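You operate a simulated robot arm through the tools that you are given. There is no shell and no other tool.

You run a simulated robot arm. Do the job below in one go: nothing can be reset, and whatever is moved stays where it is left.

## Task
Run the teal-banded cup in the plate in under the lit lamp box.
Fine: lamp switch on, slide open, see the light, press One row once; then slide closed and lamp switch off.

Only the result counts: the job must be done as asked and must still hold three seconds after the hand-in. Knocking over, shifting, dropping, spilling or breaking anything else fails it.

## Robot
A 7-joint arm with a two-finger parallel gripper, fixed in place. Base frame: the origin is at the foot of the arm, x ahead of it, y to its left, z up. Lengths are in mm, angles in rad, forces in N, time in s.
Its first joint turns from -2.897 to 2.897 rad. Payload 4.4 kg.
The TCP is the grasp point between the finger pads, 23 mm short of the fingertips. In the tool frame z runs along the fingers and y along their closing line. The gripper opens to 94 mm. The fingers are 38 mm wide and 10 mm thick; the gripper's body (54 by 96 mm) begins 39 mm behind the TCP.
Orientation is told as [roll, pitch, yaw] about the base's x, y, z axes, in that order, counted from this pose: with the fingers straight down and closing along the base's y, the tool's x points along the base's -x, its y along +y and its z along -z.

## Interface
- The arm moves only by the tool drive_tool. Its argument "steps" is a list of rows, each an object (a shift or turn left out is 0, a gripper value left out holds the last) with "fingers": the gripper command, from -1 (shut) to 1 (fully open), values between in proportion; "offset": the shift along the base's x, y, z in mm, a list of three; "delta_rot": the turn, a rotation vector about the base's x, y, z in rad, a list of three. In form: [{"fingers": fingers, "offset": [dx, dy, dz], "delta_rot": [wx, wy, wz]}, ...]. A call has 1 to 20 rows; each row shifts and turns the commanded pose from where the row before left it. Each row takes 0.2 s and may step no farther than 50 mm and 0.15 rad from the row before; otherwise, or with a gripper value out of range, the whole call is refused. A pose out of reach is approached as far as the arm can. The call stops where the force on the tool passes 70 N (or 10 N more than at its start, if that is more) or the arm is blocked; 0.2 s more then pass. The fingers move at their own pace (about 72 mm/s each) and stop on an object; they squeeze with about 26 N. The grip force told is the motor's: it shows also when the fingers shut on nothing. Time passes only in rows, and 0.2 s behind the last, so rows that do not move let the fingers close. The reply holds the time, the measured pose of the TCP, the force on the tool along the base axes, the opening and the grip force, in the units named above and with some noise, with the torque about the TCP (base axes, N m) and any sound that the robot's microphone picked up, and new pictures: "pictures" is both (left out), scene, wrist or none.
- Cameras (640 x 400 px; columns grow to the right, rows downward): "scene" is fixed at [220.6, 649.4, 1321]; the picture's right is [-0.51, -0.86, 0.00], its down [-0.27, 0.16, -0.95] and it looks along [0.82, -0.48, -0.31] (base axes); focal length 367 px, centre (320, 200). "wrist" rides on the gripper at [86, 16, -75] in the tool frame; the picture's right is [-0.18, 0.98, 0.00], its down [-0.58, -0.11, -0.81] and it looks along [-0.79, -0.15, 0.59] (tool axes); focal length 243 px, centre (320, 200). There is no depth. A picture from a camera that has moved, and an enlarged one, comes with that camera's place and axes in the base frame and with its lens.
- enlarge(camera, box): a new picture of the part [left, top, right, bottom] of that camera's present view, enlarged. The clock stands still meanwhile.
- sign_off(): hands the job in; it is judged then, once.

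Nothing tells you positions but the pictures and the camera data. Unless the task says otherwise, let go and move clear before handing in.

The tools are called after "Request:" as name(argument=value, ...) on one line, values as JSON. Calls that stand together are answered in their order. drive_tool: Moves the arm, as the interface text tells. Its arguments: {"type":"object","properties":{"steps":{"type":"array","items":{"type":"object","properties":{"fingers":{"type":"number"},"offset":{"type":"array","items":{"type":"number"}},"delta_rot":{"type":"array","items":{"type":"number"}}}}},"pictures":{"type":"string","enum":["both","scene","wrist","none"]}},"required":["steps"]} The other tools are called the same way: enlarge (camera, box) takes an enlarged picture of a part of a camera's view; sign_off () hands the job in.

At the start:

```text
t: 0.0
ee_pos: [753.7, 152.3, 1139.2]
orientation: [0.002, 0.0, 0.001]
contact_force: [-0.2, -0.4, -0.3]
torque: [0.01, -0.03, 0.01]
finger_gap: 93.9
gripper_force: 0.1
```

scene: 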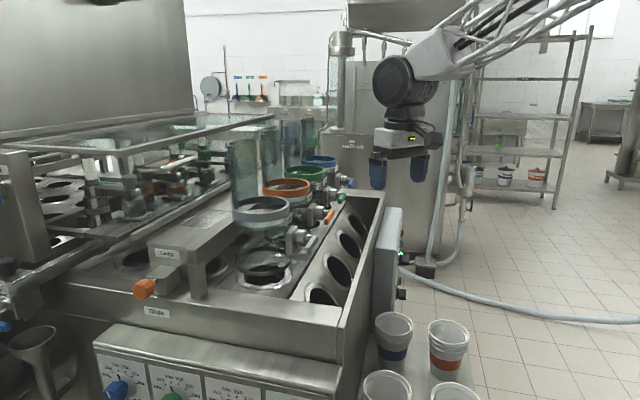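
wrist: 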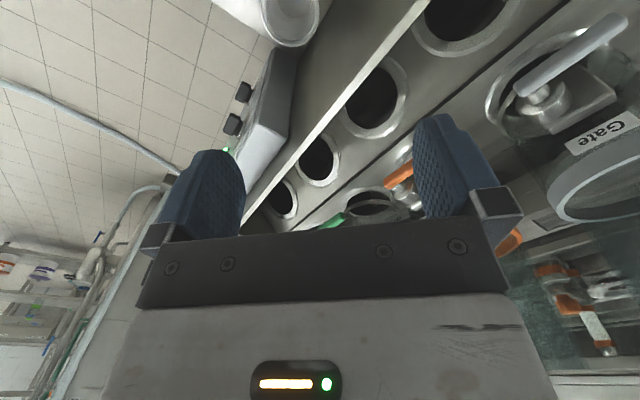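

I see a cup-filling machine with banded tanks, holes, knobs, labels and a few cups at the lower right. I'll look closer at the views before moving anything.

Request:
enlarge(camera="scene", box=[80, 220, 360, 400])

Request:
enlarge(camera="scene", box=[0, 140, 220, 280])

Request:
enlarge(camera="scene", box=[210, 120, 410, 320])

Request:
enlarge(camera="scene", box=[340, 230, 500, 400])

Request:
enlarge(camera="wrist", box=[200, 0, 640, 260])

```text
2.22 times, centred on (220, 310) of scene
camera zoom: at [220.6, 649.4, 1321.0], right [-0.51, -0.86, 0.0], down [-0.27, 0.16, -0.95], along [0.82, -0.48, -0.31], focal length 815 px, centre (542, -44)
```

zoom: 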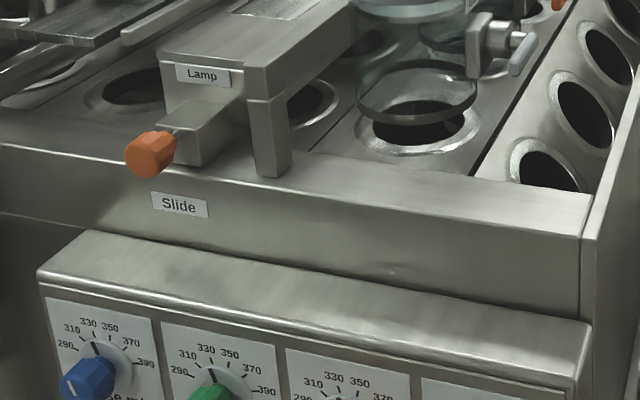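

```text
2.86 times, centred on (110, 210) of scene
camera zoom: at [220.6, 649.4, 1321.0], right [-0.51, -0.86, 0.0], down [-0.27, 0.16, -0.95], along [0.82, -0.48, -0.31], focal length 1048 px, centre (920, 171)
```

zoom: 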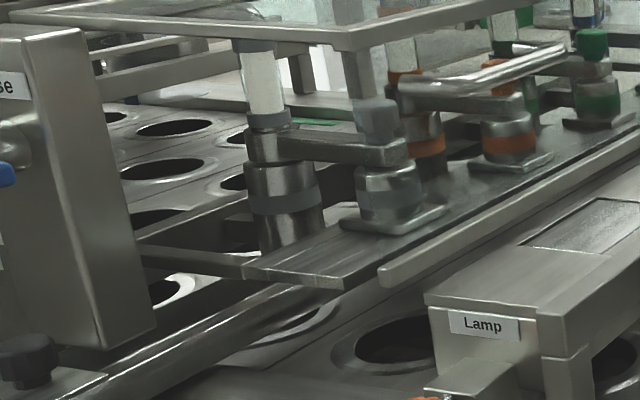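

```text
2.00 times, centred on (310, 220) of scene
camera zoom: at [220.6, 649.4, 1321.0], right [-0.51, -0.86, 0.0], down [-0.27, 0.16, -0.95], along [0.82, -0.48, -0.31], focal length 734 px, centre (340, 160)
```

zoom: 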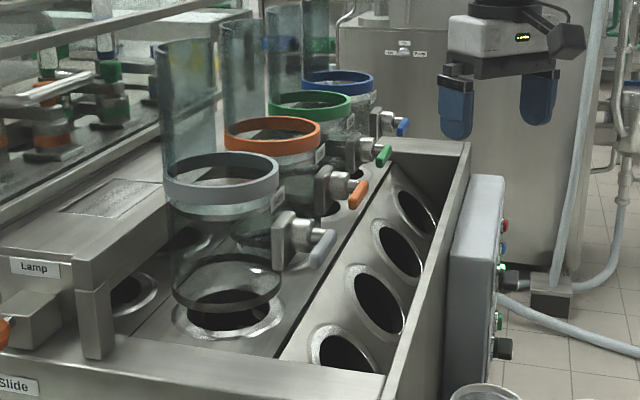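

```text
2.35 times, centred on (420, 315) of scene
camera zoom: at [220.6, 649.4, 1321.0], right [-0.51, -0.86, 0.0], down [-0.27, 0.16, -0.95], along [0.82, -0.48, -0.31], focal length 863 px, centre (85, -71)
```

zoom: 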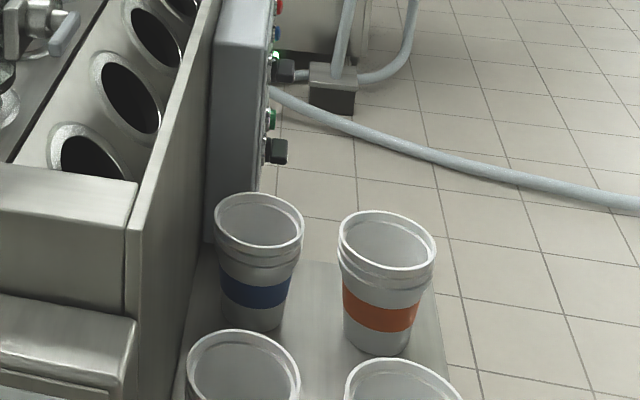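

```text
1.45 times, centred on (420, 130) of wrist
camera zoom: at [665.7, 169.0, 1214.0], right [0.18, 0.98, 0.0], down [0.58, -0.11, 0.81], along [0.79, -0.15, -0.59], focal length 353 px, centre (174, 302)
```

zoom: 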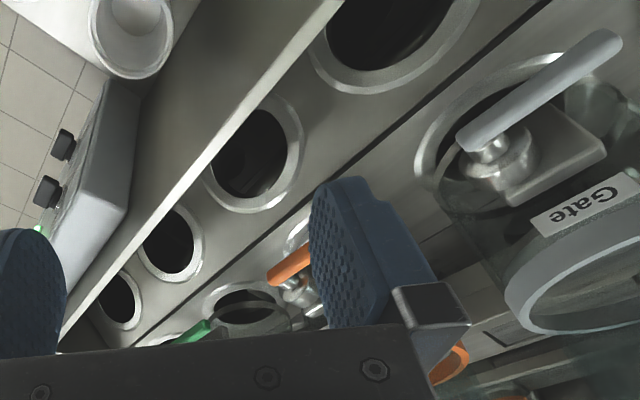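

The machine sits at about 45° to the base. The control panel hangs on its near side at roughly (910,-40,720), with its buttons facing the arm, and loose cups stand on a tray at about (700–800, 0–240). I'll swing the wrist camera round at a safe height to read the panel.

Request:
drive_tool(steps=[{"offset": [-4, -39, -10], "delta_rot": [0, 0, 0.1]}, {"offset": [-4, -39, -10], "delta_rot": [0, 0, 0.1]}, {"offset": [-4, -39, -10], "delta_rot": [0, 0, 0.1]}, {"offset": [-4, -39, -10], "delta_rot": [0, 0, 0.1]}, {"offset": [-4, -39, -10], "delta_rot": [0, 0, 0.1]}, {"offset": [-4, -39, -10], "delta_rot": [0, 0, 0.1]}, {"offset": [-4, -39, -20], "delta_rot": [0, 0, 0.1]}, {"offset": [-4, -39, -20], "delta_rot": [0, 0, 0.1]}, {"offset": [-4, -39, -20], "delta_rot": [0, 0, 0.1]}, {"offset": [-4, -39, -20], "delta_rot": [0, 0, 0.1]}])

```text
t: 2.2
ee_pos: [712.1, -238.0, 999.2]
orientation: [0.001, 0.0, 1.002]
contact_force: [0.8, 0.0, 0.7]
torque: [0.03, -0.03, 0.0]
finger_gap: 93.9
gripper_force: 0.0
camera wrist: at [651.5, -301.8, 1073.7], right [-0.73, 0.68, 0.0], down [0.4, 0.43, 0.81], along [0.55, 0.59, -0.59], focal length 243 px, centre (320, 200)
```

scene: 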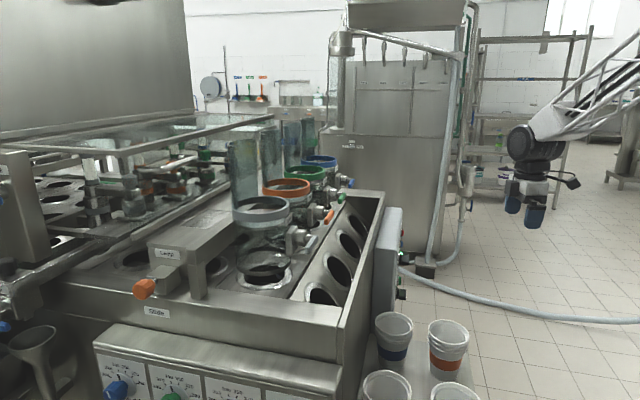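
wrist: 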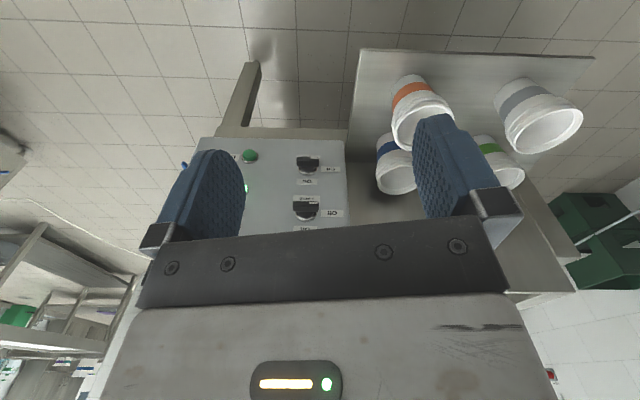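

The panel is in view, upside down because the camera is. I'll enlarge it to read the labels.

Request:
enlarge(camera="wrist", box=[180, 120, 360, 250])

Request:
enlarge(camera="wrist", box=[340, 30, 600, 220])

```text
3.08 times, centred on (270, 185) of wrist
camera zoom: at [651.5, -301.8, 1073.7], right [-0.73, 0.68, 0.0], down [0.4, 0.43, 0.81], along [0.55, 0.59, -0.59], focal length 746 px, centre (474, 246)
```

zoom: 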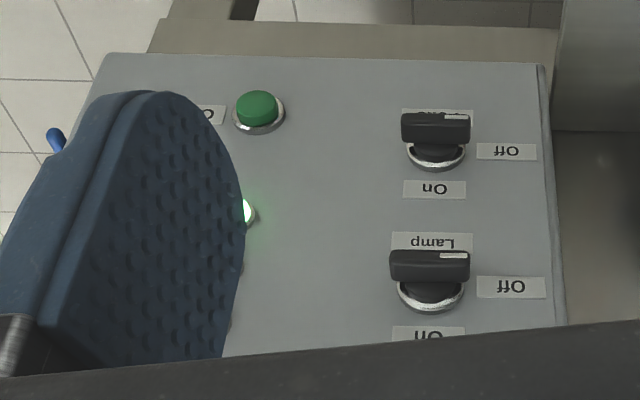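

```text
2.11 times, centred on (470, 125) of wrist
camera zoom: at [651.5, -301.8, 1073.7], right [-0.73, 0.68, 0.0], down [0.4, 0.43, 0.81], along [0.55, 0.59, -0.59], focal length 511 px, centre (4, 358)
```

zoom: 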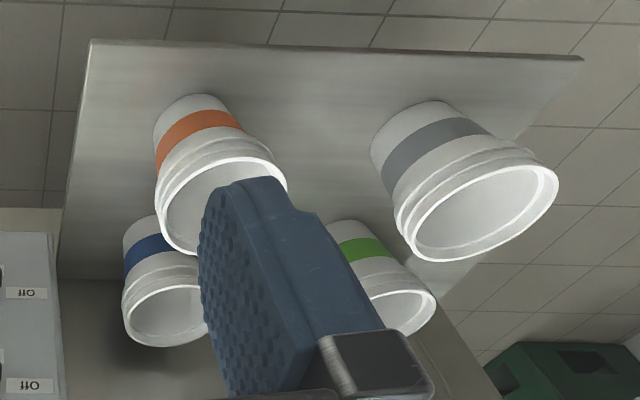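

Two rotary switches (the lower one in the picture is Lamp, pointing at Off), a green button and other controls are on the panel. I'll shift sideways and tilt so the fingers don't hide the rest.

Request:
drive_tool(steps=[{"offset": [20, -30, -15], "delta_rot": [0.06, -0.06, 0]}, {"offset": [20, -30, -15], "delta_rot": [0.06, -0.06, 0]}, {"offset": [20, -20, -15], "delta_rot": [0.06, -0.06, 0]}], pictures="wrist")

Request:
enlarge(camera="wrist", box=[200, 60, 440, 220])

```text
t: 3.0
ee_pos: [774.4, -318.3, 955.9]
orientation: [-0.058, -0.25, 1.008]
contact_force: [0.0, 0.1, 0.4]
torque: [0.0, -0.02, -0.04]
finger_gap: 94.1
gripper_force: 0.0
camera wrist: at [701.1, -392.9, 1005.8], right [-0.73, 0.69, -0.01], down [0.25, 0.27, 0.93], along [0.64, 0.67, -0.37], focal length 243 px, centre (320, 200)
```

wrist: 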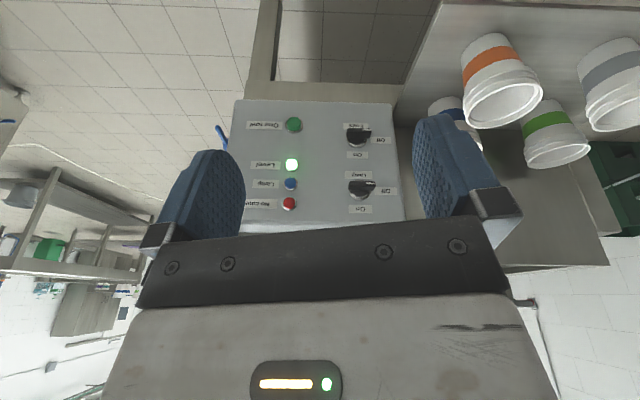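

```text
2.50 times, centred on (320, 140) of wrist
camera zoom: at [701.1, -392.9, 1005.8], right [-0.73, 0.69, -0.01], down [0.25, 0.27, 0.93], along [0.64, 0.67, -0.37], focal length 606 px, centre (320, 350)
```

zoom: 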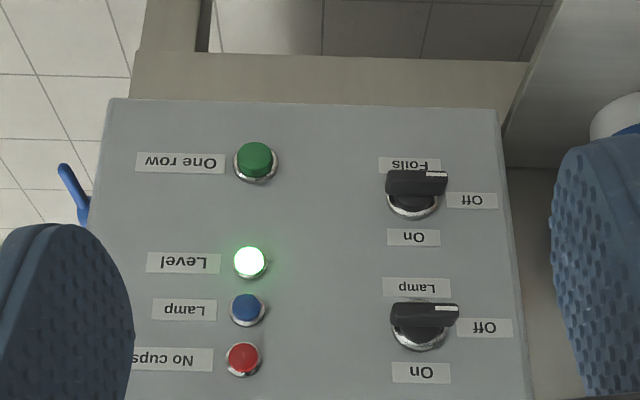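

I can now read everything. One row is the green button, Level, Lamp and No cups are indicators, and Foils and Lamp are rotary switches, both on Off. For Lamp, On is 90° clockwise as you face the panel. The Lamp knob is near (918,-55,822) and One row near (1019,-136,679). Next I'll tilt the tool to face the panel.

Request:
drive_tool(steps=[{"offset": [1.2, 14, -8], "delta_rot": [0.1034, -0.1034, 0]}, {"offset": [1.2, 14, -8], "delta_rot": [0.1034, -0.1034, 0]}, {"offset": [1.2, 14, -8], "delta_rot": [0.1034, -0.1034, 0]}, {"offset": [1.2, 14, -8], "delta_rot": [0.1034, -0.1034, 0]}, {"offset": [1.2, 14, -8], "delta_rot": [0.1034, -0.1034, 0]}, {"offset": [1.2, 14, -8], "delta_rot": [0.1034, -0.1034, 0]}, {"offset": [1.2, 14, -8], "delta_rot": [0.1034, -0.1034, 0]}, {"offset": [1.2, 14, -8], "delta_rot": [0.1034, -0.1034, 0]}, {"offset": [1.2, 14, -8], "delta_rot": [0.1034, -0.1034, 0]}])

```text
t: 5.0
ee_pos: [784.5, -191.3, 882.4]
orientation: [-1.578, -1.354, 2.364]
contact_force: [0.1, 0.2, 0.5]
torque: [-0.02, 0.06, -0.04]
finger_gap: 94.1
gripper_force: 0.1
camera wrist: at [732.0, -245.9, 794.5], right [-0.71, 0.71, -0.03], down [-0.58, -0.56, 0.59], along [0.4, 0.43, 0.81], focal length 243 px, centre (320, 200)
```

scene: 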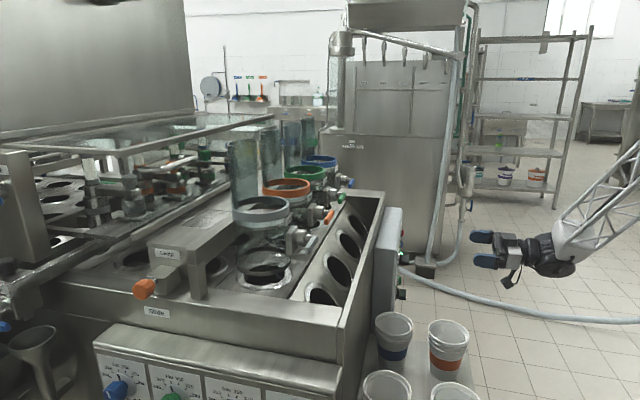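
wrist: 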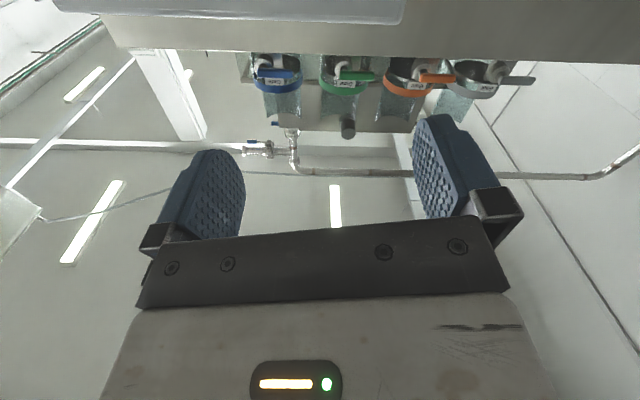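

The tool is level. Now I'll roll it so the fingers close vertically across the horizontal knob bar, and move to a standoff in front of the Lamp knob.

Request:
drive_tool(steps=[{"offset": [5.5, 5.8, -6], "delta_rot": [-0.0959, -0.0959, 0]}, {"offset": [5.5, 5.8, -6], "delta_rot": [-0.0959, -0.0959, 0]}, {"offset": [5.5, 5.8, -6], "delta_rot": [-0.0959, -0.0959, 0]}, {"offset": [5.5, 5.8, -6], "delta_rot": [-0.0959, -0.0959, 0]}, {"offset": [5.5, 5.8, -6], "delta_rot": [-0.0959, -0.0959, 0]}, {"offset": [5.5, 5.8, -6], "delta_rot": [-0.0959, -0.0959, 0]}, {"offset": [5.5, 5.8, -6], "delta_rot": [-0.0959, -0.0959, 0]}, {"offset": [5.5, 5.8, -6], "delta_rot": [-0.0959, -0.0959, 0]}, {"offset": [5.5, 5.8, -6], "delta_rot": [-0.0959, -0.0959, 0]}, {"offset": [5.5, 5.8, -6], "delta_rot": [-0.0959, -0.0959, 0]}])

Request:
enlarge(camera="scene", box=[340, 180, 520, 320])

```text
t: 7.2
ee_pos: [905.3, -212.0, 975.6]
orientation: [-1.465, -0.629, 2.332]
contact_force: [-0.1, 0.5, -0.6]
torque: [0.0, 0.03, -0.03]
finger_gap: 94.0
gripper_force: 0.0
out of reach, approached as far as the arm can: row 4, 5, 6, 7, 8, 9, 10
camera wrist: at [893.6, -309.5, 920.2], right [-0.57, 0.45, -0.68], down [-0.82, -0.29, 0.5], along [0.03, 0.84, 0.54], focal length 243 px, centre (320, 200)
```

scene: 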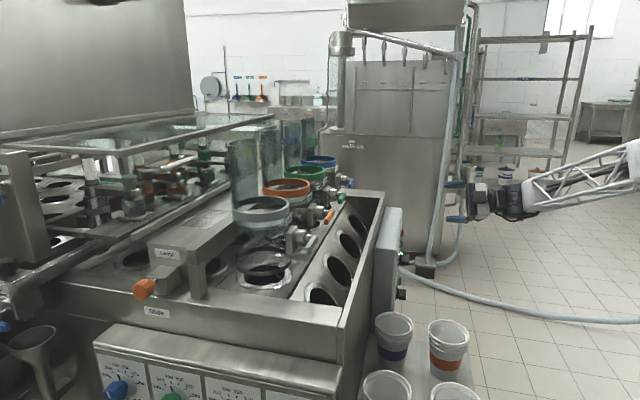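
wrist: 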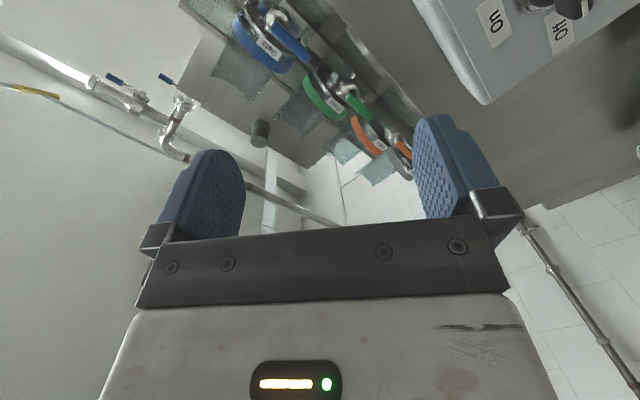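

```text
2.86 times, centred on (430, 250) of scene
camera zoom: at [220.6, 649.4, 1321.0], right [-0.51, -0.86, 0.0], down [-0.27, 0.16, -0.95], along [0.82, -0.48, -0.31], focal length 1048 px, centre (6, 57)
```

zoom: 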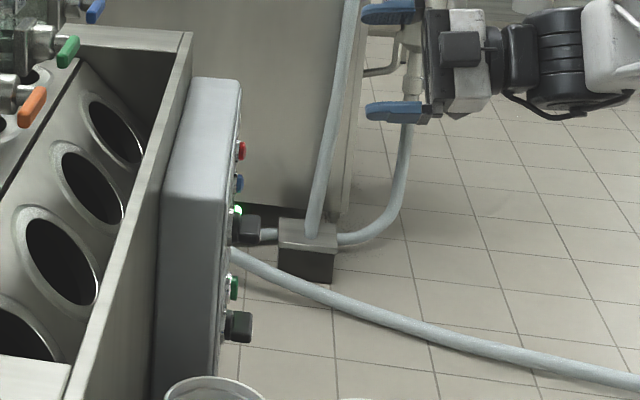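

The arm reports out of reach when rolled this way, so a joint limit sits on that side. I'll undo the roll and then roll the other way.

Request:
drive_tool(steps=[{"offset": [0, 0, 0], "delta_rot": [0.0959, 0.0959, 0]}, {"offset": [0, 0, 0], "delta_rot": [0.0959, 0.0959, 0]}, {"offset": [0, 0, 0], "delta_rot": [0.0959, 0.0959, 0]}])

```text
t: 8.0
ee_pos: [904.6, -210.1, 977.3]
orientation: [-1.448, -1.039, 2.316]
contact_force: [0.7, 0.2, -0.3]
torque: [-0.01, 0.03, 0.0]
finger_gap: 94.1
gripper_force: 0.1
camera wrist: at [872.6, -289.4, 899.9], right [-0.72, 0.6, -0.34], down [-0.66, -0.45, 0.61], along [0.21, 0.66, 0.72], focal length 243 px, centre (320, 200)
```

scene: 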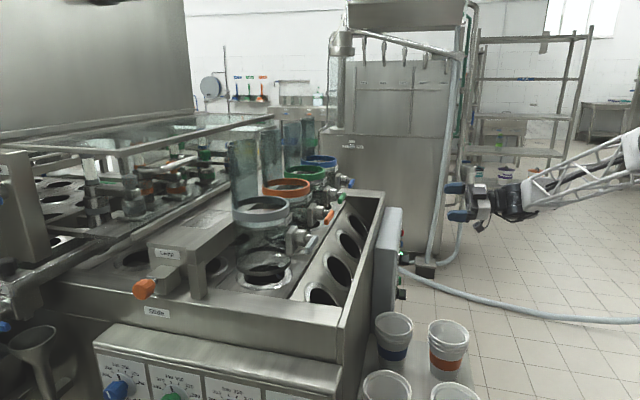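
wrist: 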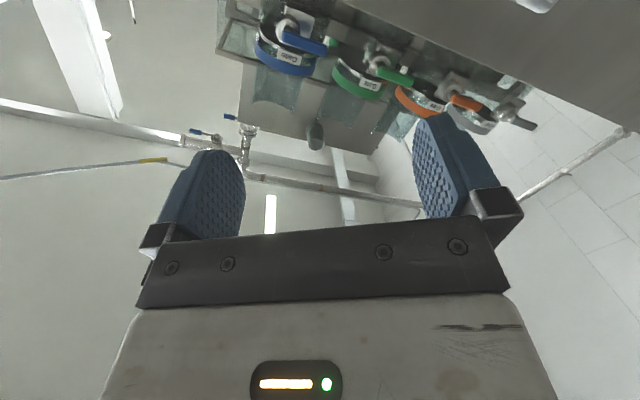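

The command followed the pose actually reached, and that pose is now slightly off. I'll go back to the standoff while rolling in the positive sense, checking partway.

Request:
drive_tool(steps=[{"offset": [-13, 10, -18], "delta_rot": [0.095, 0.105, 0]}, {"offset": [-13, 10, -18], "delta_rot": [0.095, 0.105, 0]}, {"offset": [-13, 10, -18], "delta_rot": [0.095, 0.105, 0]}, {"offset": [-13, 10, -18], "delta_rot": [0.095, 0.105, 0]}, {"offset": [-13, 10, -18], "delta_rot": [0.095, 0.105, 0]}, {"offset": [-13, 10, -18], "delta_rot": [0.095, 0.105, 0]}])

```text
t: 9.4
ee_pos: [825.4, -148.3, 868.6]
orientation: [1.482, -1.252, -0.59]
contact_force: [1.1, -0.2, 0.6]
torque: [0.0, -0.01, 0.01]
finger_gap: 94.0
gripper_force: 0.0
camera wrist: at [742.6, -181.7, 794.2], right [-0.67, 0.56, 0.48], down [-0.27, -0.8, 0.54], along [0.69, 0.23, 0.69], focal length 243 px, centre (320, 200)
```

scene: 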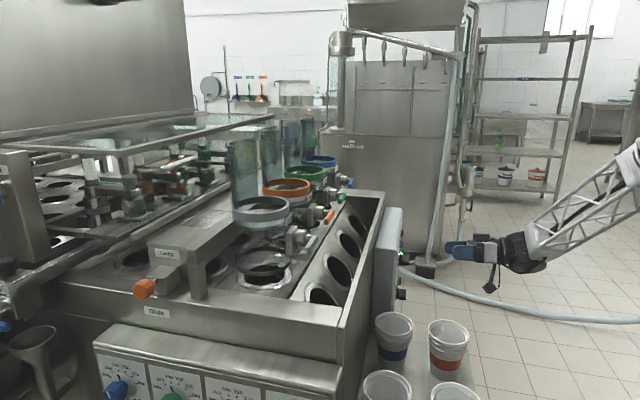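
wrist: 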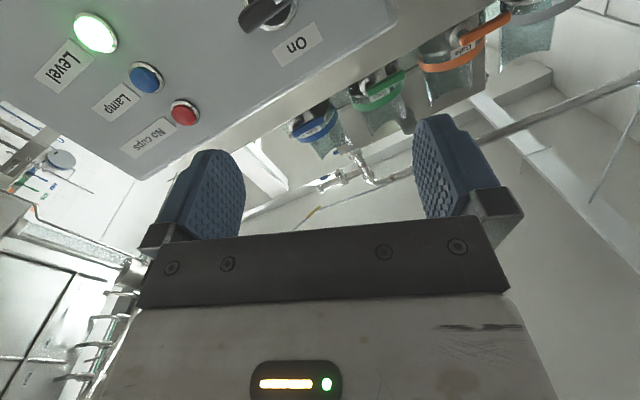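

The arm is reachable here. I'll keep rolling to bring the closing line vertical and straighten the heading onto the panel normal.

Request:
drive_tool(steps=[{"offset": [0, 0, -3], "delta_rot": [0.087, 0.1086, -0.004]}, {"offset": [0, 0, -3], "delta_rot": [0.087, 0.1086, -0.004]}, {"offset": [0, 0, -3], "delta_rot": [0.087, 0.1086, -0.004]}, {"offset": [0, 0, -3], "delta_rot": [0.087, 0.1086, -0.004]}, {"offset": [0, 0, -3], "delta_rot": [0.087, 0.1086, -0.004]}, {"offset": [0, 0, -3], "delta_rot": [0.087, 0.1086, -0.004]}, {"offset": [0, 0, -3], "delta_rot": [0.087, 0.1086, -0.004]}, {"offset": [0, 0, -3], "delta_rot": [0.087, 0.1086, -0.004]}, {"offset": [0, 0, -3], "delta_rot": [0.087, 0.1086, -0.004]}, {"delta_rot": [0.02, -0.02, -0.11]}])

```text
t: 11.6
ee_pos: [826.4, -151.4, 843.3]
orientation: [1.568, -0.001, -0.784]
contact_force: [0.1, 0.1, -0.4]
torque: [0.05, 0.02, -0.03]
finger_gap: 94.0
gripper_force: 0.1
camera wrist: at [711.3, -141.7, 858.8], right [0.13, -0.13, 0.98], down [-0.16, -0.98, -0.11], along [0.98, -0.14, -0.15], focal length 243 px, centre (320, 200)
```

scene: 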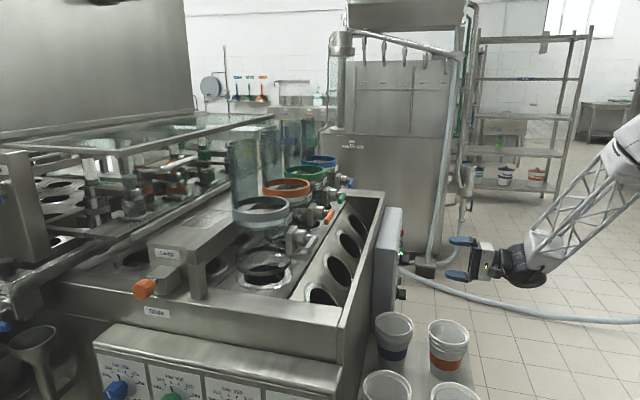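
wrist: 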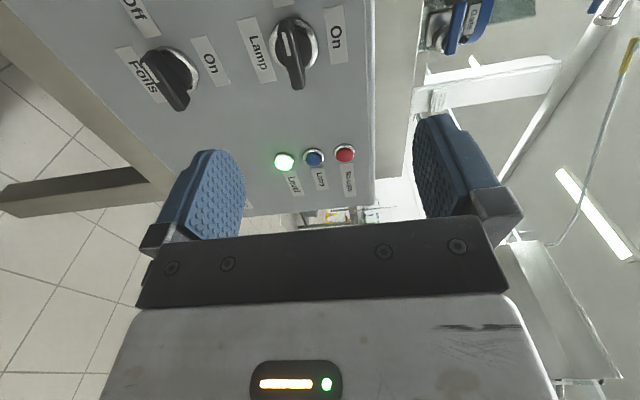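

The tool now points straight at the panel (axis exactly 45°), with the fingers closing vertically. I'll enlarge to measure the Lamp knob.

Request:
enlarge(camera="wrist", box=[100, 0, 400, 190])

Request:
enlarge(camera="scene", box=[360, 200, 500, 300])

```text
2.11 times, centred on (250, 95) of wrist
camera zoom: at [711.3, -141.7, 858.8], right [0.13, -0.13, 0.98], down [-0.16, -0.98, -0.11], along [0.98, -0.14, -0.15], focal length 511 px, centre (467, 421)
```

zoom: 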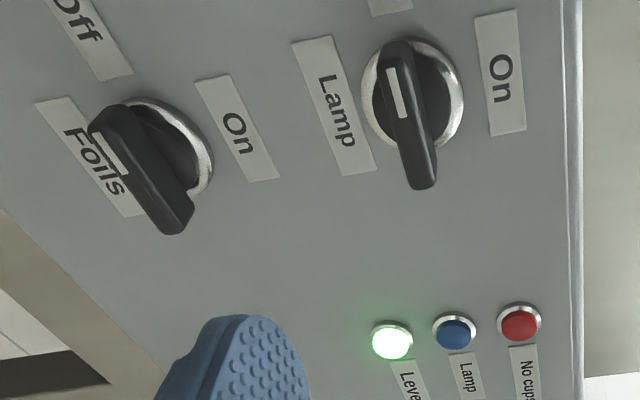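

```text
4.00 times, centred on (430, 250) of scene
camera zoom: at [220.6, 649.4, 1321.0], right [-0.51, -0.86, 0.0], down [-0.27, 0.16, -0.95], along [0.82, -0.48, -0.31], focal length 1467 px, centre (-120, 0)
```

zoom: 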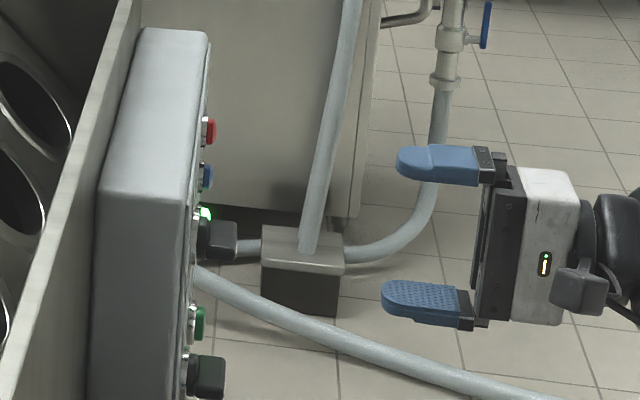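

The Lamp knob axis is at about r=686 along the panel, z=821, with the bar front about 28 mm off the face. I'll align with it and close in most of the way, then check.

Request:
drive_tool(steps=[{"offset": [-3.8, 3.8, -22]}, {"offset": [20, 20, 0]}, {"offset": [20, 20, 0]}, {"offset": [12, 12, 0], "fingers": 0.2}, {"offset": [0, 0, 0]}])

Request:
enlarge(camera="scene", box=[360, 200, 500, 300])

Request:
enlarge(camera="wrist", box=[200, 0, 500, 190])

```text
t: 12.8
ee_pos: [873.7, -94.3, 821.5]
orientation: [1.568, -0.002, -0.788]
contact_force: [0.0, -0.5, -0.5]
torque: [-0.04, 0.0, 0.02]
finger_gap: 56.2
gripper_force: 0.0
camera wrist: at [759.4, -85.6, 837.9], right [0.13, -0.13, 0.98], down [-0.16, -0.98, -0.11], along [0.98, -0.14, -0.15], focal length 243 px, centre (320, 200)
```

scene: 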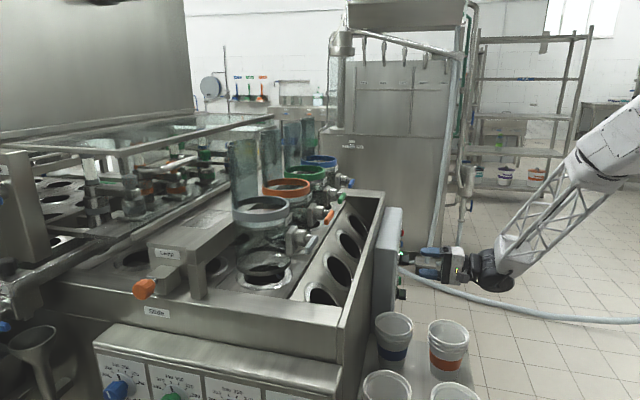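
wrist: 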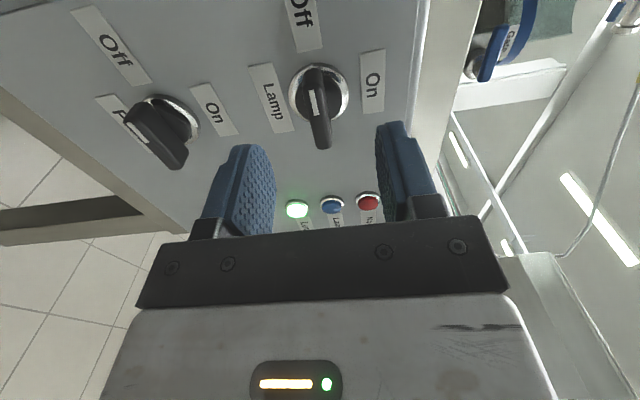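

```text
4.00 times, centred on (430, 250) of scene
camera zoom: at [220.6, 649.4, 1321.0], right [-0.51, -0.86, 0.0], down [-0.27, 0.16, -0.95], along [0.82, -0.48, -0.31], focal length 1467 px, centre (-120, 0)
```

zoom: 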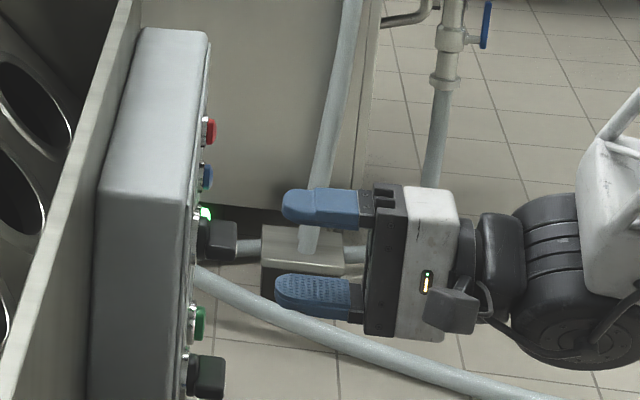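

```text
2.11 times, centred on (350, 95) of wrist
camera zoom: at [759.4, -85.6, 837.9], right [0.13, -0.13, 0.98], down [-0.16, -0.98, -0.11], along [0.98, -0.14, -0.15], focal length 511 px, centre (257, 421)
```

zoom: 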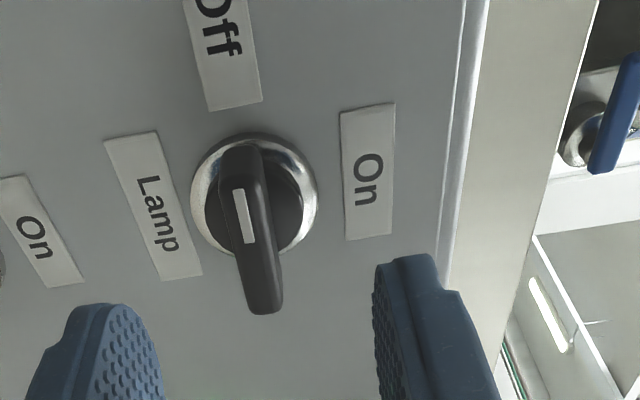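

The fingers straddle the bar well. I'll advance the last 51 mm, then close on it.

Request:
drive_tool(steps=[{"offset": [12, 12, 0]}, {"offset": [12, 12, 0]}, {"offset": [13, 13, -0.5]}, {"offset": [0, 0, 0]}])

Request:
enlarge(camera="wrist", box=[200, 0, 500, 190])

Request:
enlarge(camera="scene", box=[360, 200, 500, 300])

```text
t: 13.8
ee_pos: [911.4, -57.7, 823.2]
orientation: [1.569, -0.001, -0.785]
contact_force: [0.8, 0.6, 0.4]
torque: [0.02, -0.01, -0.04]
finger_gap: 56.3
gripper_force: 0.2
camera wrist: at [796.4, -48.7, 839.1], right [0.13, -0.13, 0.98], down [-0.16, -0.98, -0.11], along [0.98, -0.14, -0.15], focal length 243 px, centre (320, 200)
```

scene: 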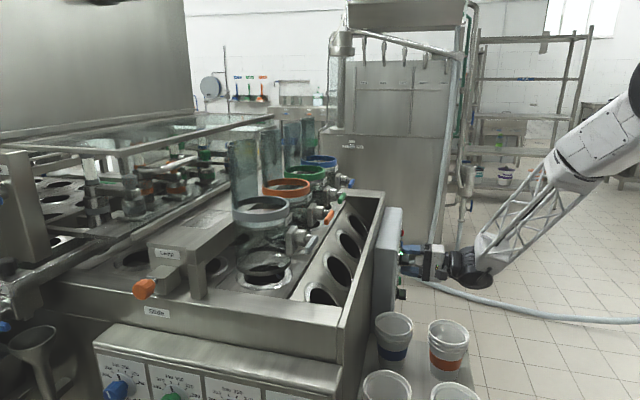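
wrist: 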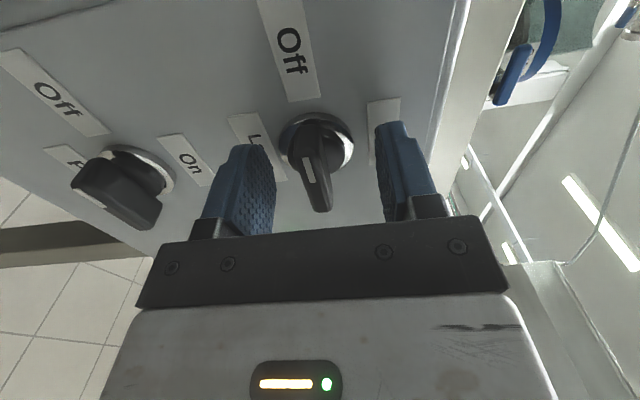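

```text
2.11 times, centred on (350, 95) of wrist
camera zoom: at [796.4, -48.7, 839.1], right [0.13, -0.13, 0.98], down [-0.16, -0.98, -0.11], along [0.98, -0.14, -0.15], focal length 511 px, centre (257, 421)
```

zoom: 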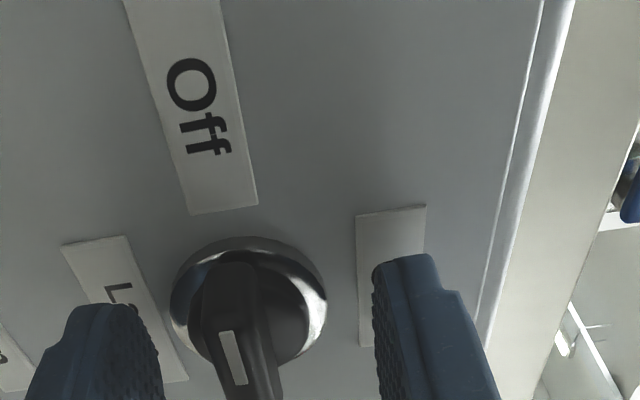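

```text
4.00 times, centred on (430, 250) of scene
camera zoom: at [220.6, 649.4, 1321.0], right [-0.51, -0.86, 0.0], down [-0.27, 0.16, -0.95], along [0.82, -0.48, -0.31], focal length 1467 px, centre (-120, 0)
```

zoom: 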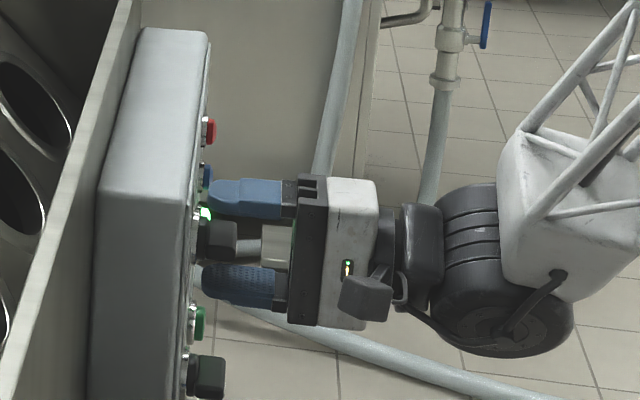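

Fingertips are alongside the bar with a small gap to the panel. I'll nudge down 1 mm and close the grip.

Request:
drive_tool(steps=[{"offset": [0, 0, -1]}, {"fingers": -1}, {"fingers": -1}, {"fingers": -1}, {"fingers": -1}])

Request:
enlarge(camera="wrist", box=[200, 0, 500, 190])

```text
t: 15.0
ee_pos: [912.0, -56.3, 820.0]
orientation: [1.569, 0.0, -0.787]
contact_force: [9.0, 1.1, -18.7]
torque: [0.27, -0.14, -0.97]
finger_gap: 11.9
gripper_force: 45.2
camera wrist: at [796.4, -48.4, 836.3], right [0.13, -0.13, 0.98], down [-0.16, -0.98, -0.11], along [0.98, -0.14, -0.15], focal length 243 px, centre (320, 200)
```

scene: 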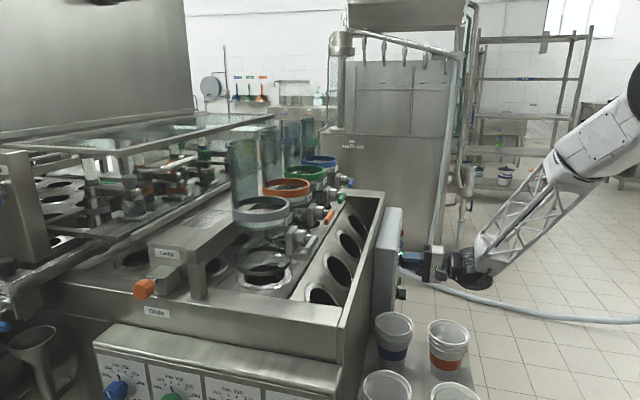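
wrist: 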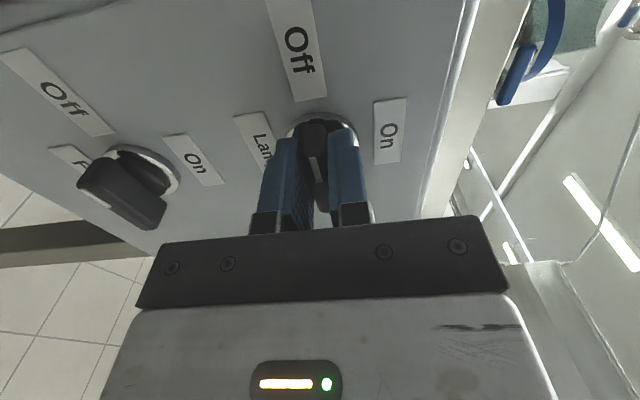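

```text
2.11 times, centred on (350, 95) of wrist
camera zoom: at [796.4, -48.4, 836.3], right [0.13, -0.13, 0.98], down [-0.16, -0.98, -0.11], along [0.98, -0.14, -0.15], focal length 511 px, centre (257, 421)
```

zoom: 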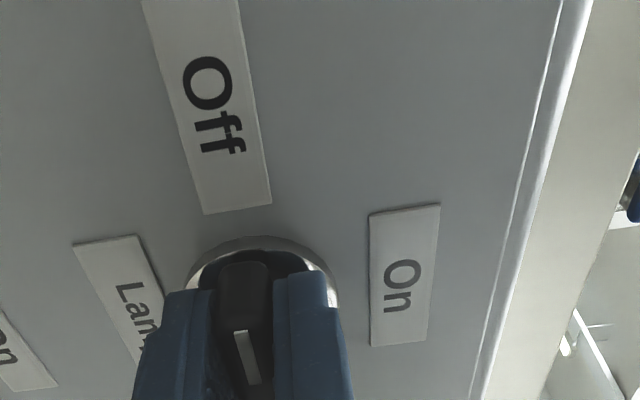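

I have the bar gripped (12 mm thick). I'll relieve the vertical load, then start turning clockwise toward On, checking forces.

Request:
drive_tool(steps=[{"offset": [0, 0, -1.5], "fingers": -1}, {"delta_rot": [0.071, 0.071, 0]}, {"delta_rot": [0.071, 0.071, 0]}, {"delta_rot": [0.071, 0.071, 0]}, {"delta_rot": [0.071, 0.071, 0]}], pictures="wrist")

```text
t: 16.2
ee_pos: [913.2, -58.3, 821.5]
orientation: [1.575, 0.397, -0.782]
contact_force: [-20.3, 10.8, 52.3]
torque: [-0.09, -0.09, 0.54]
finger_gap: 12.0
gripper_force: 45.3
camera wrist: at [806.7, -58.5, 869.5], right [0.39, -0.39, 0.84], down [-0.22, -0.92, -0.33], along [0.9, -0.06, -0.44], focal length 243 px, centre (320, 200)
```

wrist: 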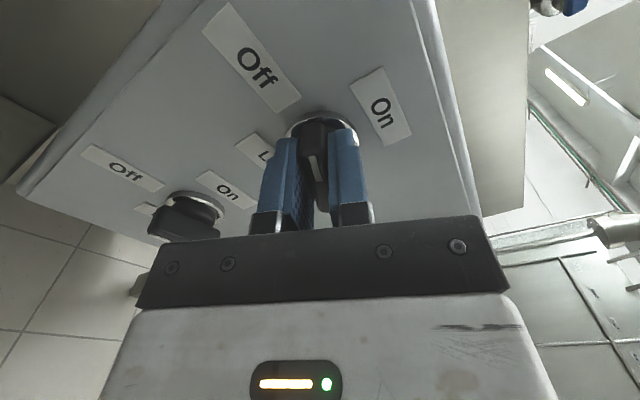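

The knob is turning with the gripper. A vertical load has built up, so I'll relieve it before turning further.

Request:
drive_tool(steps=[{"offset": [-0.2, 0.2, 1.0]}], pictures="none")

```text
t: 16.6
ee_pos: [912.6, -58.7, 821.5]
orientation: [1.572, 0.396, -0.785]
contact_force: [24.0, 14.6, 47.8]
torque: [0.24, -0.46, 1.03]
finger_gap: 12.0
gripper_force: 44.6
```

Request:
drive_tool(steps=[{"offset": [0, 0, 0.8]}, {"offset": [0, 0, 0]}], pictures="none")

```text
t: 17.2
ee_pos: [911.6, -58.5, 822.2]
orientation: [1.572, 0.4, -0.786]
contact_force: [47.1, 8.5, 48.1]
torque: [-0.1, -0.26, -0.19]
finger_gap: 11.5
gripper_force: 45.0
```

Request:
drive_tool(steps=[{"offset": [0, -0.4, 1.0]}, {"offset": [0, 0, 0]}], pictures="none")

```text
t: 17.8
ee_pos: [911.8, -58.4, 821.1]
orientation: [1.571, 0.398, -0.786]
contact_force: [50.9, 2.5, 46.8]
torque: [-0.07, -0.24, -0.67]
finger_gap: 11.8
gripper_force: 44.6
```

The load isn't easing with small shifts. I'll open the fingers a little, see how the bar sits between them, and regrip centred.

Request:
drive_tool(steps=[{"fingers": -0.4}, {"fingers": -0.4}, {"fingers": -0.4}], pictures="wrist")

Request:
enlarge(camera="wrist", box=[220, 60, 420, 240])

```text
t: 18.6
ee_pos: [911.3, -58.1, 819.8]
orientation: [1.568, 0.4, -0.786]
contact_force: [0.4, 0.1, 0.1]
torque: [0.0, 0.0, 0.0]
finger_gap: 28.2
gripper_force: 0.1
camera wrist: at [804.8, -58.8, 868.0], right [0.39, -0.39, 0.83], down [-0.22, -0.92, -0.33], along [0.89, -0.06, -0.45], focal length 243 px, centre (320, 200)
```

wrist: 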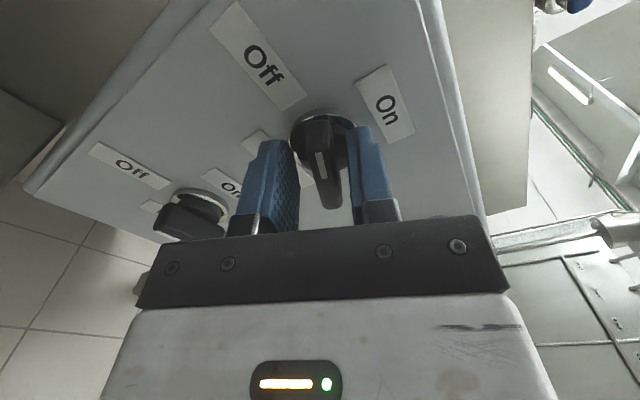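

```text
2.22 times, centred on (320, 150) of wrist
camera zoom: at [804.8, -58.8, 868.0], right [0.39, -0.39, 0.83], down [-0.22, -0.92, -0.33], along [0.89, -0.06, -0.45], focal length 539 px, centre (320, 311)
```

zoom: 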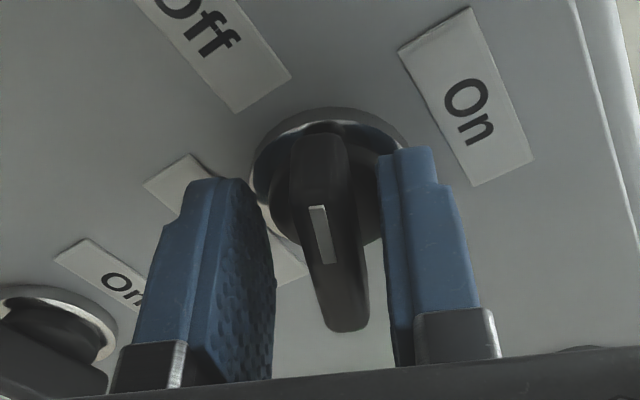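

The released bar sits about 2 mm toward the upper finger. I'll shift by that amount and regrip.

Request:
drive_tool(steps=[{"offset": [0.6, -0.6, 2.1]}, {"offset": [0, 0, 0]}], pictures="wrist")

Request:
enlarge(camera="wrist", box=[220, 60, 420, 240])

```text
t: 19.2
ee_pos: [910.9, -58.6, 822.5]
orientation: [1.568, 0.401, -0.784]
contact_force: [-0.2, 0.1, -0.5]
torque: [-0.01, 0.0, -0.02]
finger_gap: 28.1
gripper_force: 0.0
camera wrist: at [805.7, -59.1, 870.7], right [0.39, -0.39, 0.83], down [-0.22, -0.92, -0.33], along [0.89, -0.06, -0.45], focal length 243 px, centre (320, 200)
```

wrist: 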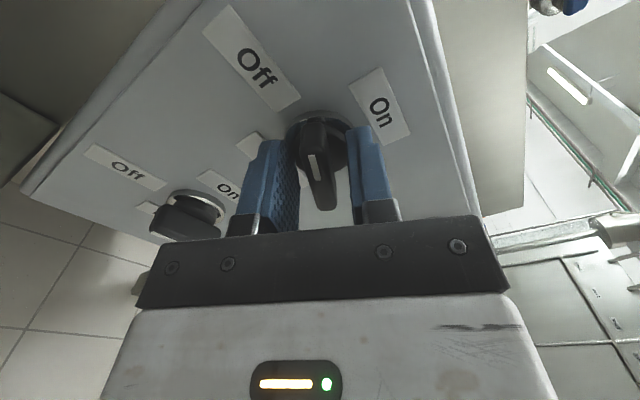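

```text
2.22 times, centred on (320, 150) of wrist
camera zoom: at [805.7, -59.1, 870.7], right [0.39, -0.39, 0.83], down [-0.22, -0.92, -0.33], along [0.89, -0.06, -0.45], focal length 539 px, centre (320, 311)
```

zoom: 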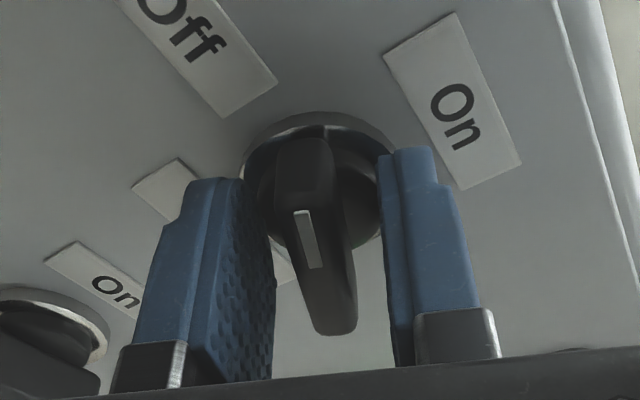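

The bar is centred between the fingers now. I'll close and continue the turn toward On.

Request:
drive_tool(steps=[{"fingers": -1}, {"fingers": -1}, {"delta_rot": [0.071, 0.071, 0]}, {"delta_rot": [0.071, 0.071, 0]}, {"delta_rot": [0.071, 0.071, 0]}], pictures="none")

```text
t: 20.4
ee_pos: [911.1, -58.9, 823.9]
orientation: [1.569, 0.702, -0.787]
contact_force: [2.2, -9.5, -11.4]
torque: [0.39, -0.4, 0.51]
finger_gap: 11.7
gripper_force: 44.6
```

Request:
drive_tool(steps=[{"delta_rot": [0.071, 0.071, 0]}, {"delta_rot": [0.071, 0.071, 0]}, {"delta_rot": [0.071, 0.071, 0]}, {"delta_rot": [0.071, 0.071, 0]}])

```text
t: 21.4
ee_pos: [914.3, -59.3, 823.5]
orientation: [1.572, 1.103, -0.786]
contact_force: [21.6, -34.9, 0.0]
torque: [-0.95, 0.77, -0.7]
finger_gap: 12.1
gripper_force: 45.0
camera wrist: at [841.4, -94.8, 908.2], right [0.68, -0.68, 0.28], down [-0.45, -0.69, -0.57], along [0.58, 0.26, -0.77], focal length 243 px, centre (320, 200)
```

scene: 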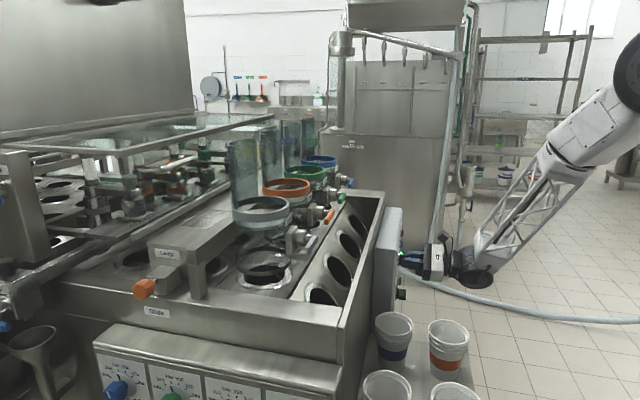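
wrist: 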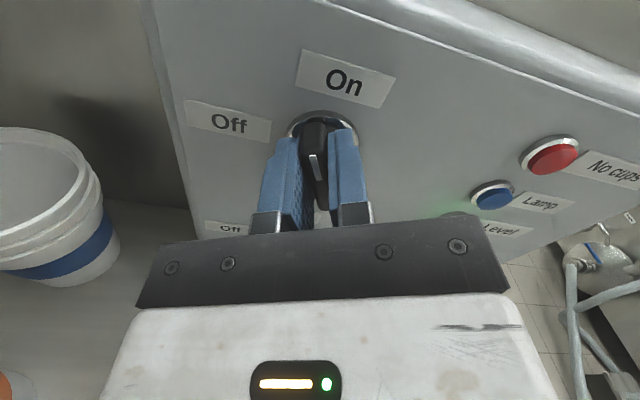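

Turning well; the bar is about two-thirds of the way to On. I'll ease sideways a touch and finish the turn.

Request:
drive_tool(steps=[{"offset": [0.7, -0.7, 0], "delta_rot": [0.071, 0.071, 0]}, {"delta_rot": [0.071, 0.071, 0]}, {"delta_rot": [0.071, 0.071, 0]}, {"delta_rot": [0.071, 0.071, 0]}, {"delta_rot": [0.05, 0.05, 0]}, {}])

```text
t: 22.4
ee_pos: [913.8, -61.4, 825.3]
orientation: [1.581, 1.489, -0.779]
contact_force: [3.5, -15.0, -4.7]
torque: [0.11, -0.17, 0.3]
finger_gap: 12.1
gripper_force: 45.3
stopped in row 5: the force on the tool passed its limit at 74 N (the readings are from after the stop); the commanded pose is now the measured one
camera wrist: at [866.1, -119.6, 911.6], right [0.7, -0.71, -0.1], down [-0.61, -0.53, -0.59], along [0.36, 0.48, -0.8], focal length 243 px, centre (320, 200)
```

scene: 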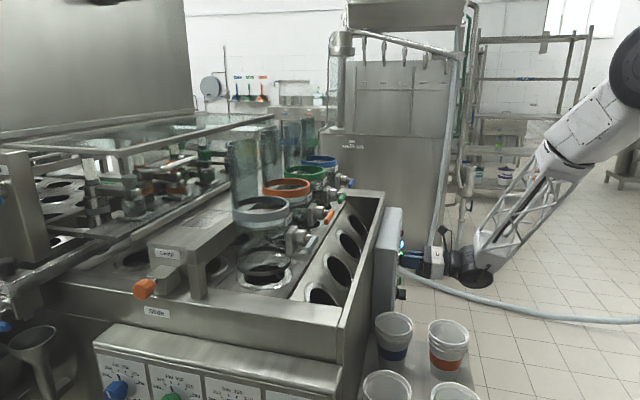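
wrist: 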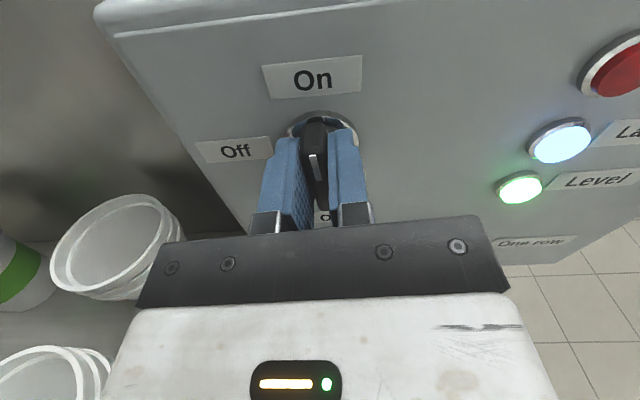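

The blue Lamp indicator is lit, so the lamp switch is on. I'll open the fingers and back straight away from the panel.

Request:
drive_tool(steps=[{"fingers": -0.2}, {"fingers": -0.2}, {"offset": [-14, -14, 0]}, {"offset": [-25, -25, 0]}, {"offset": [-30, -30, 0]}, {"offset": [0, 0, 0]}])

Request:
enlarge(camera="wrist", box=[200, 0, 640, 240])

Request:
enlarge(camera="scene", box=[60, 200, 300, 350])

```text
t: 23.8
ee_pos: [845.6, -130.1, 823.6]
orientation: [1.58, 1.49, -0.775]
contact_force: [0.5, 0.7, -0.5]
torque: [-0.01, 0.0, 0.0]
finger_gap: 37.7
gripper_force: 0.0
camera wrist: at [797.1, -189.1, 911.1], right [0.7, -0.7, -0.1], down [-0.61, -0.53, -0.59], along [0.36, 0.48, -0.8], focal length 243 px, centre (320, 200)
```

scene: 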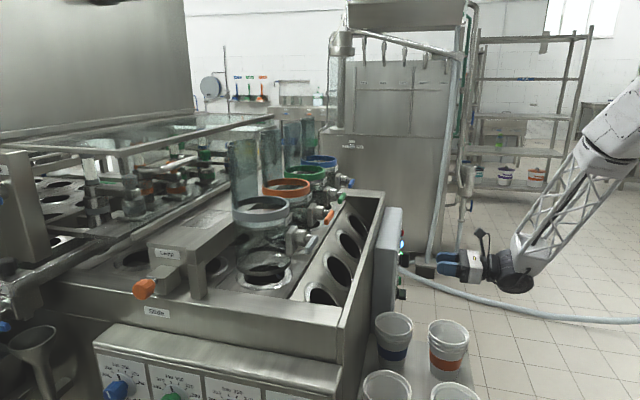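
wrist: 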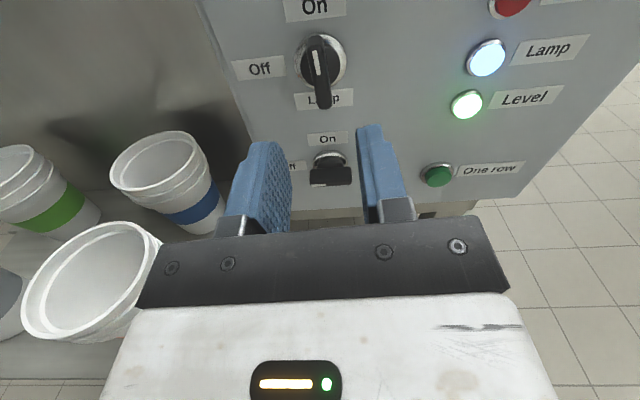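

```text
1.45 times, centred on (420, 120) of wrist
camera zoom: at [797.1, -189.1, 911.1], right [0.7, -0.7, -0.1], down [-0.61, -0.53, -0.59], along [0.36, 0.48, -0.8], focal length 353 px, centre (174, 316)
```

zoom: 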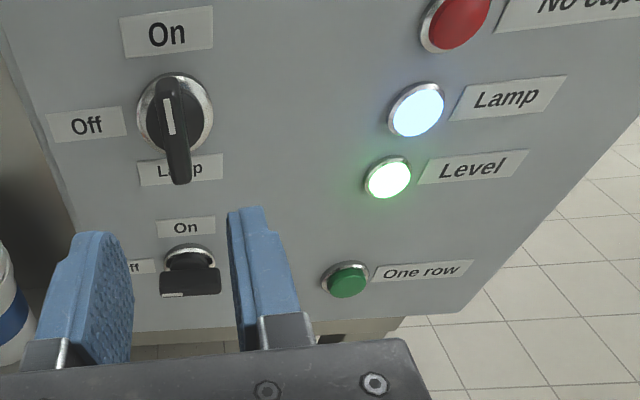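

```text
2.67 times, centred on (180, 275) of scene
camera zoom: at [220.6, 649.4, 1321.0], right [-0.51, -0.86, 0.0], down [-0.27, 0.16, -0.95], along [0.82, -0.48, -0.31], focal length 978 px, centre (693, 0)
```

zoom: 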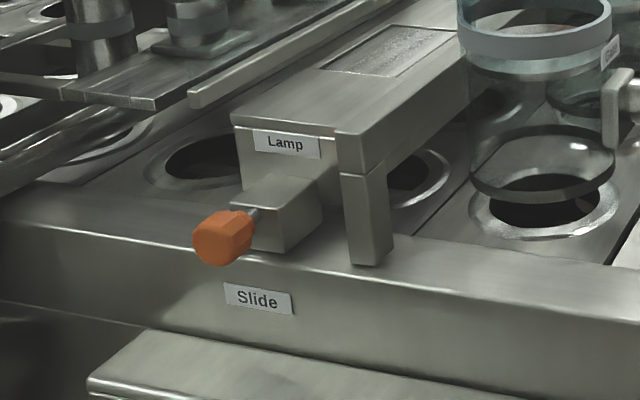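

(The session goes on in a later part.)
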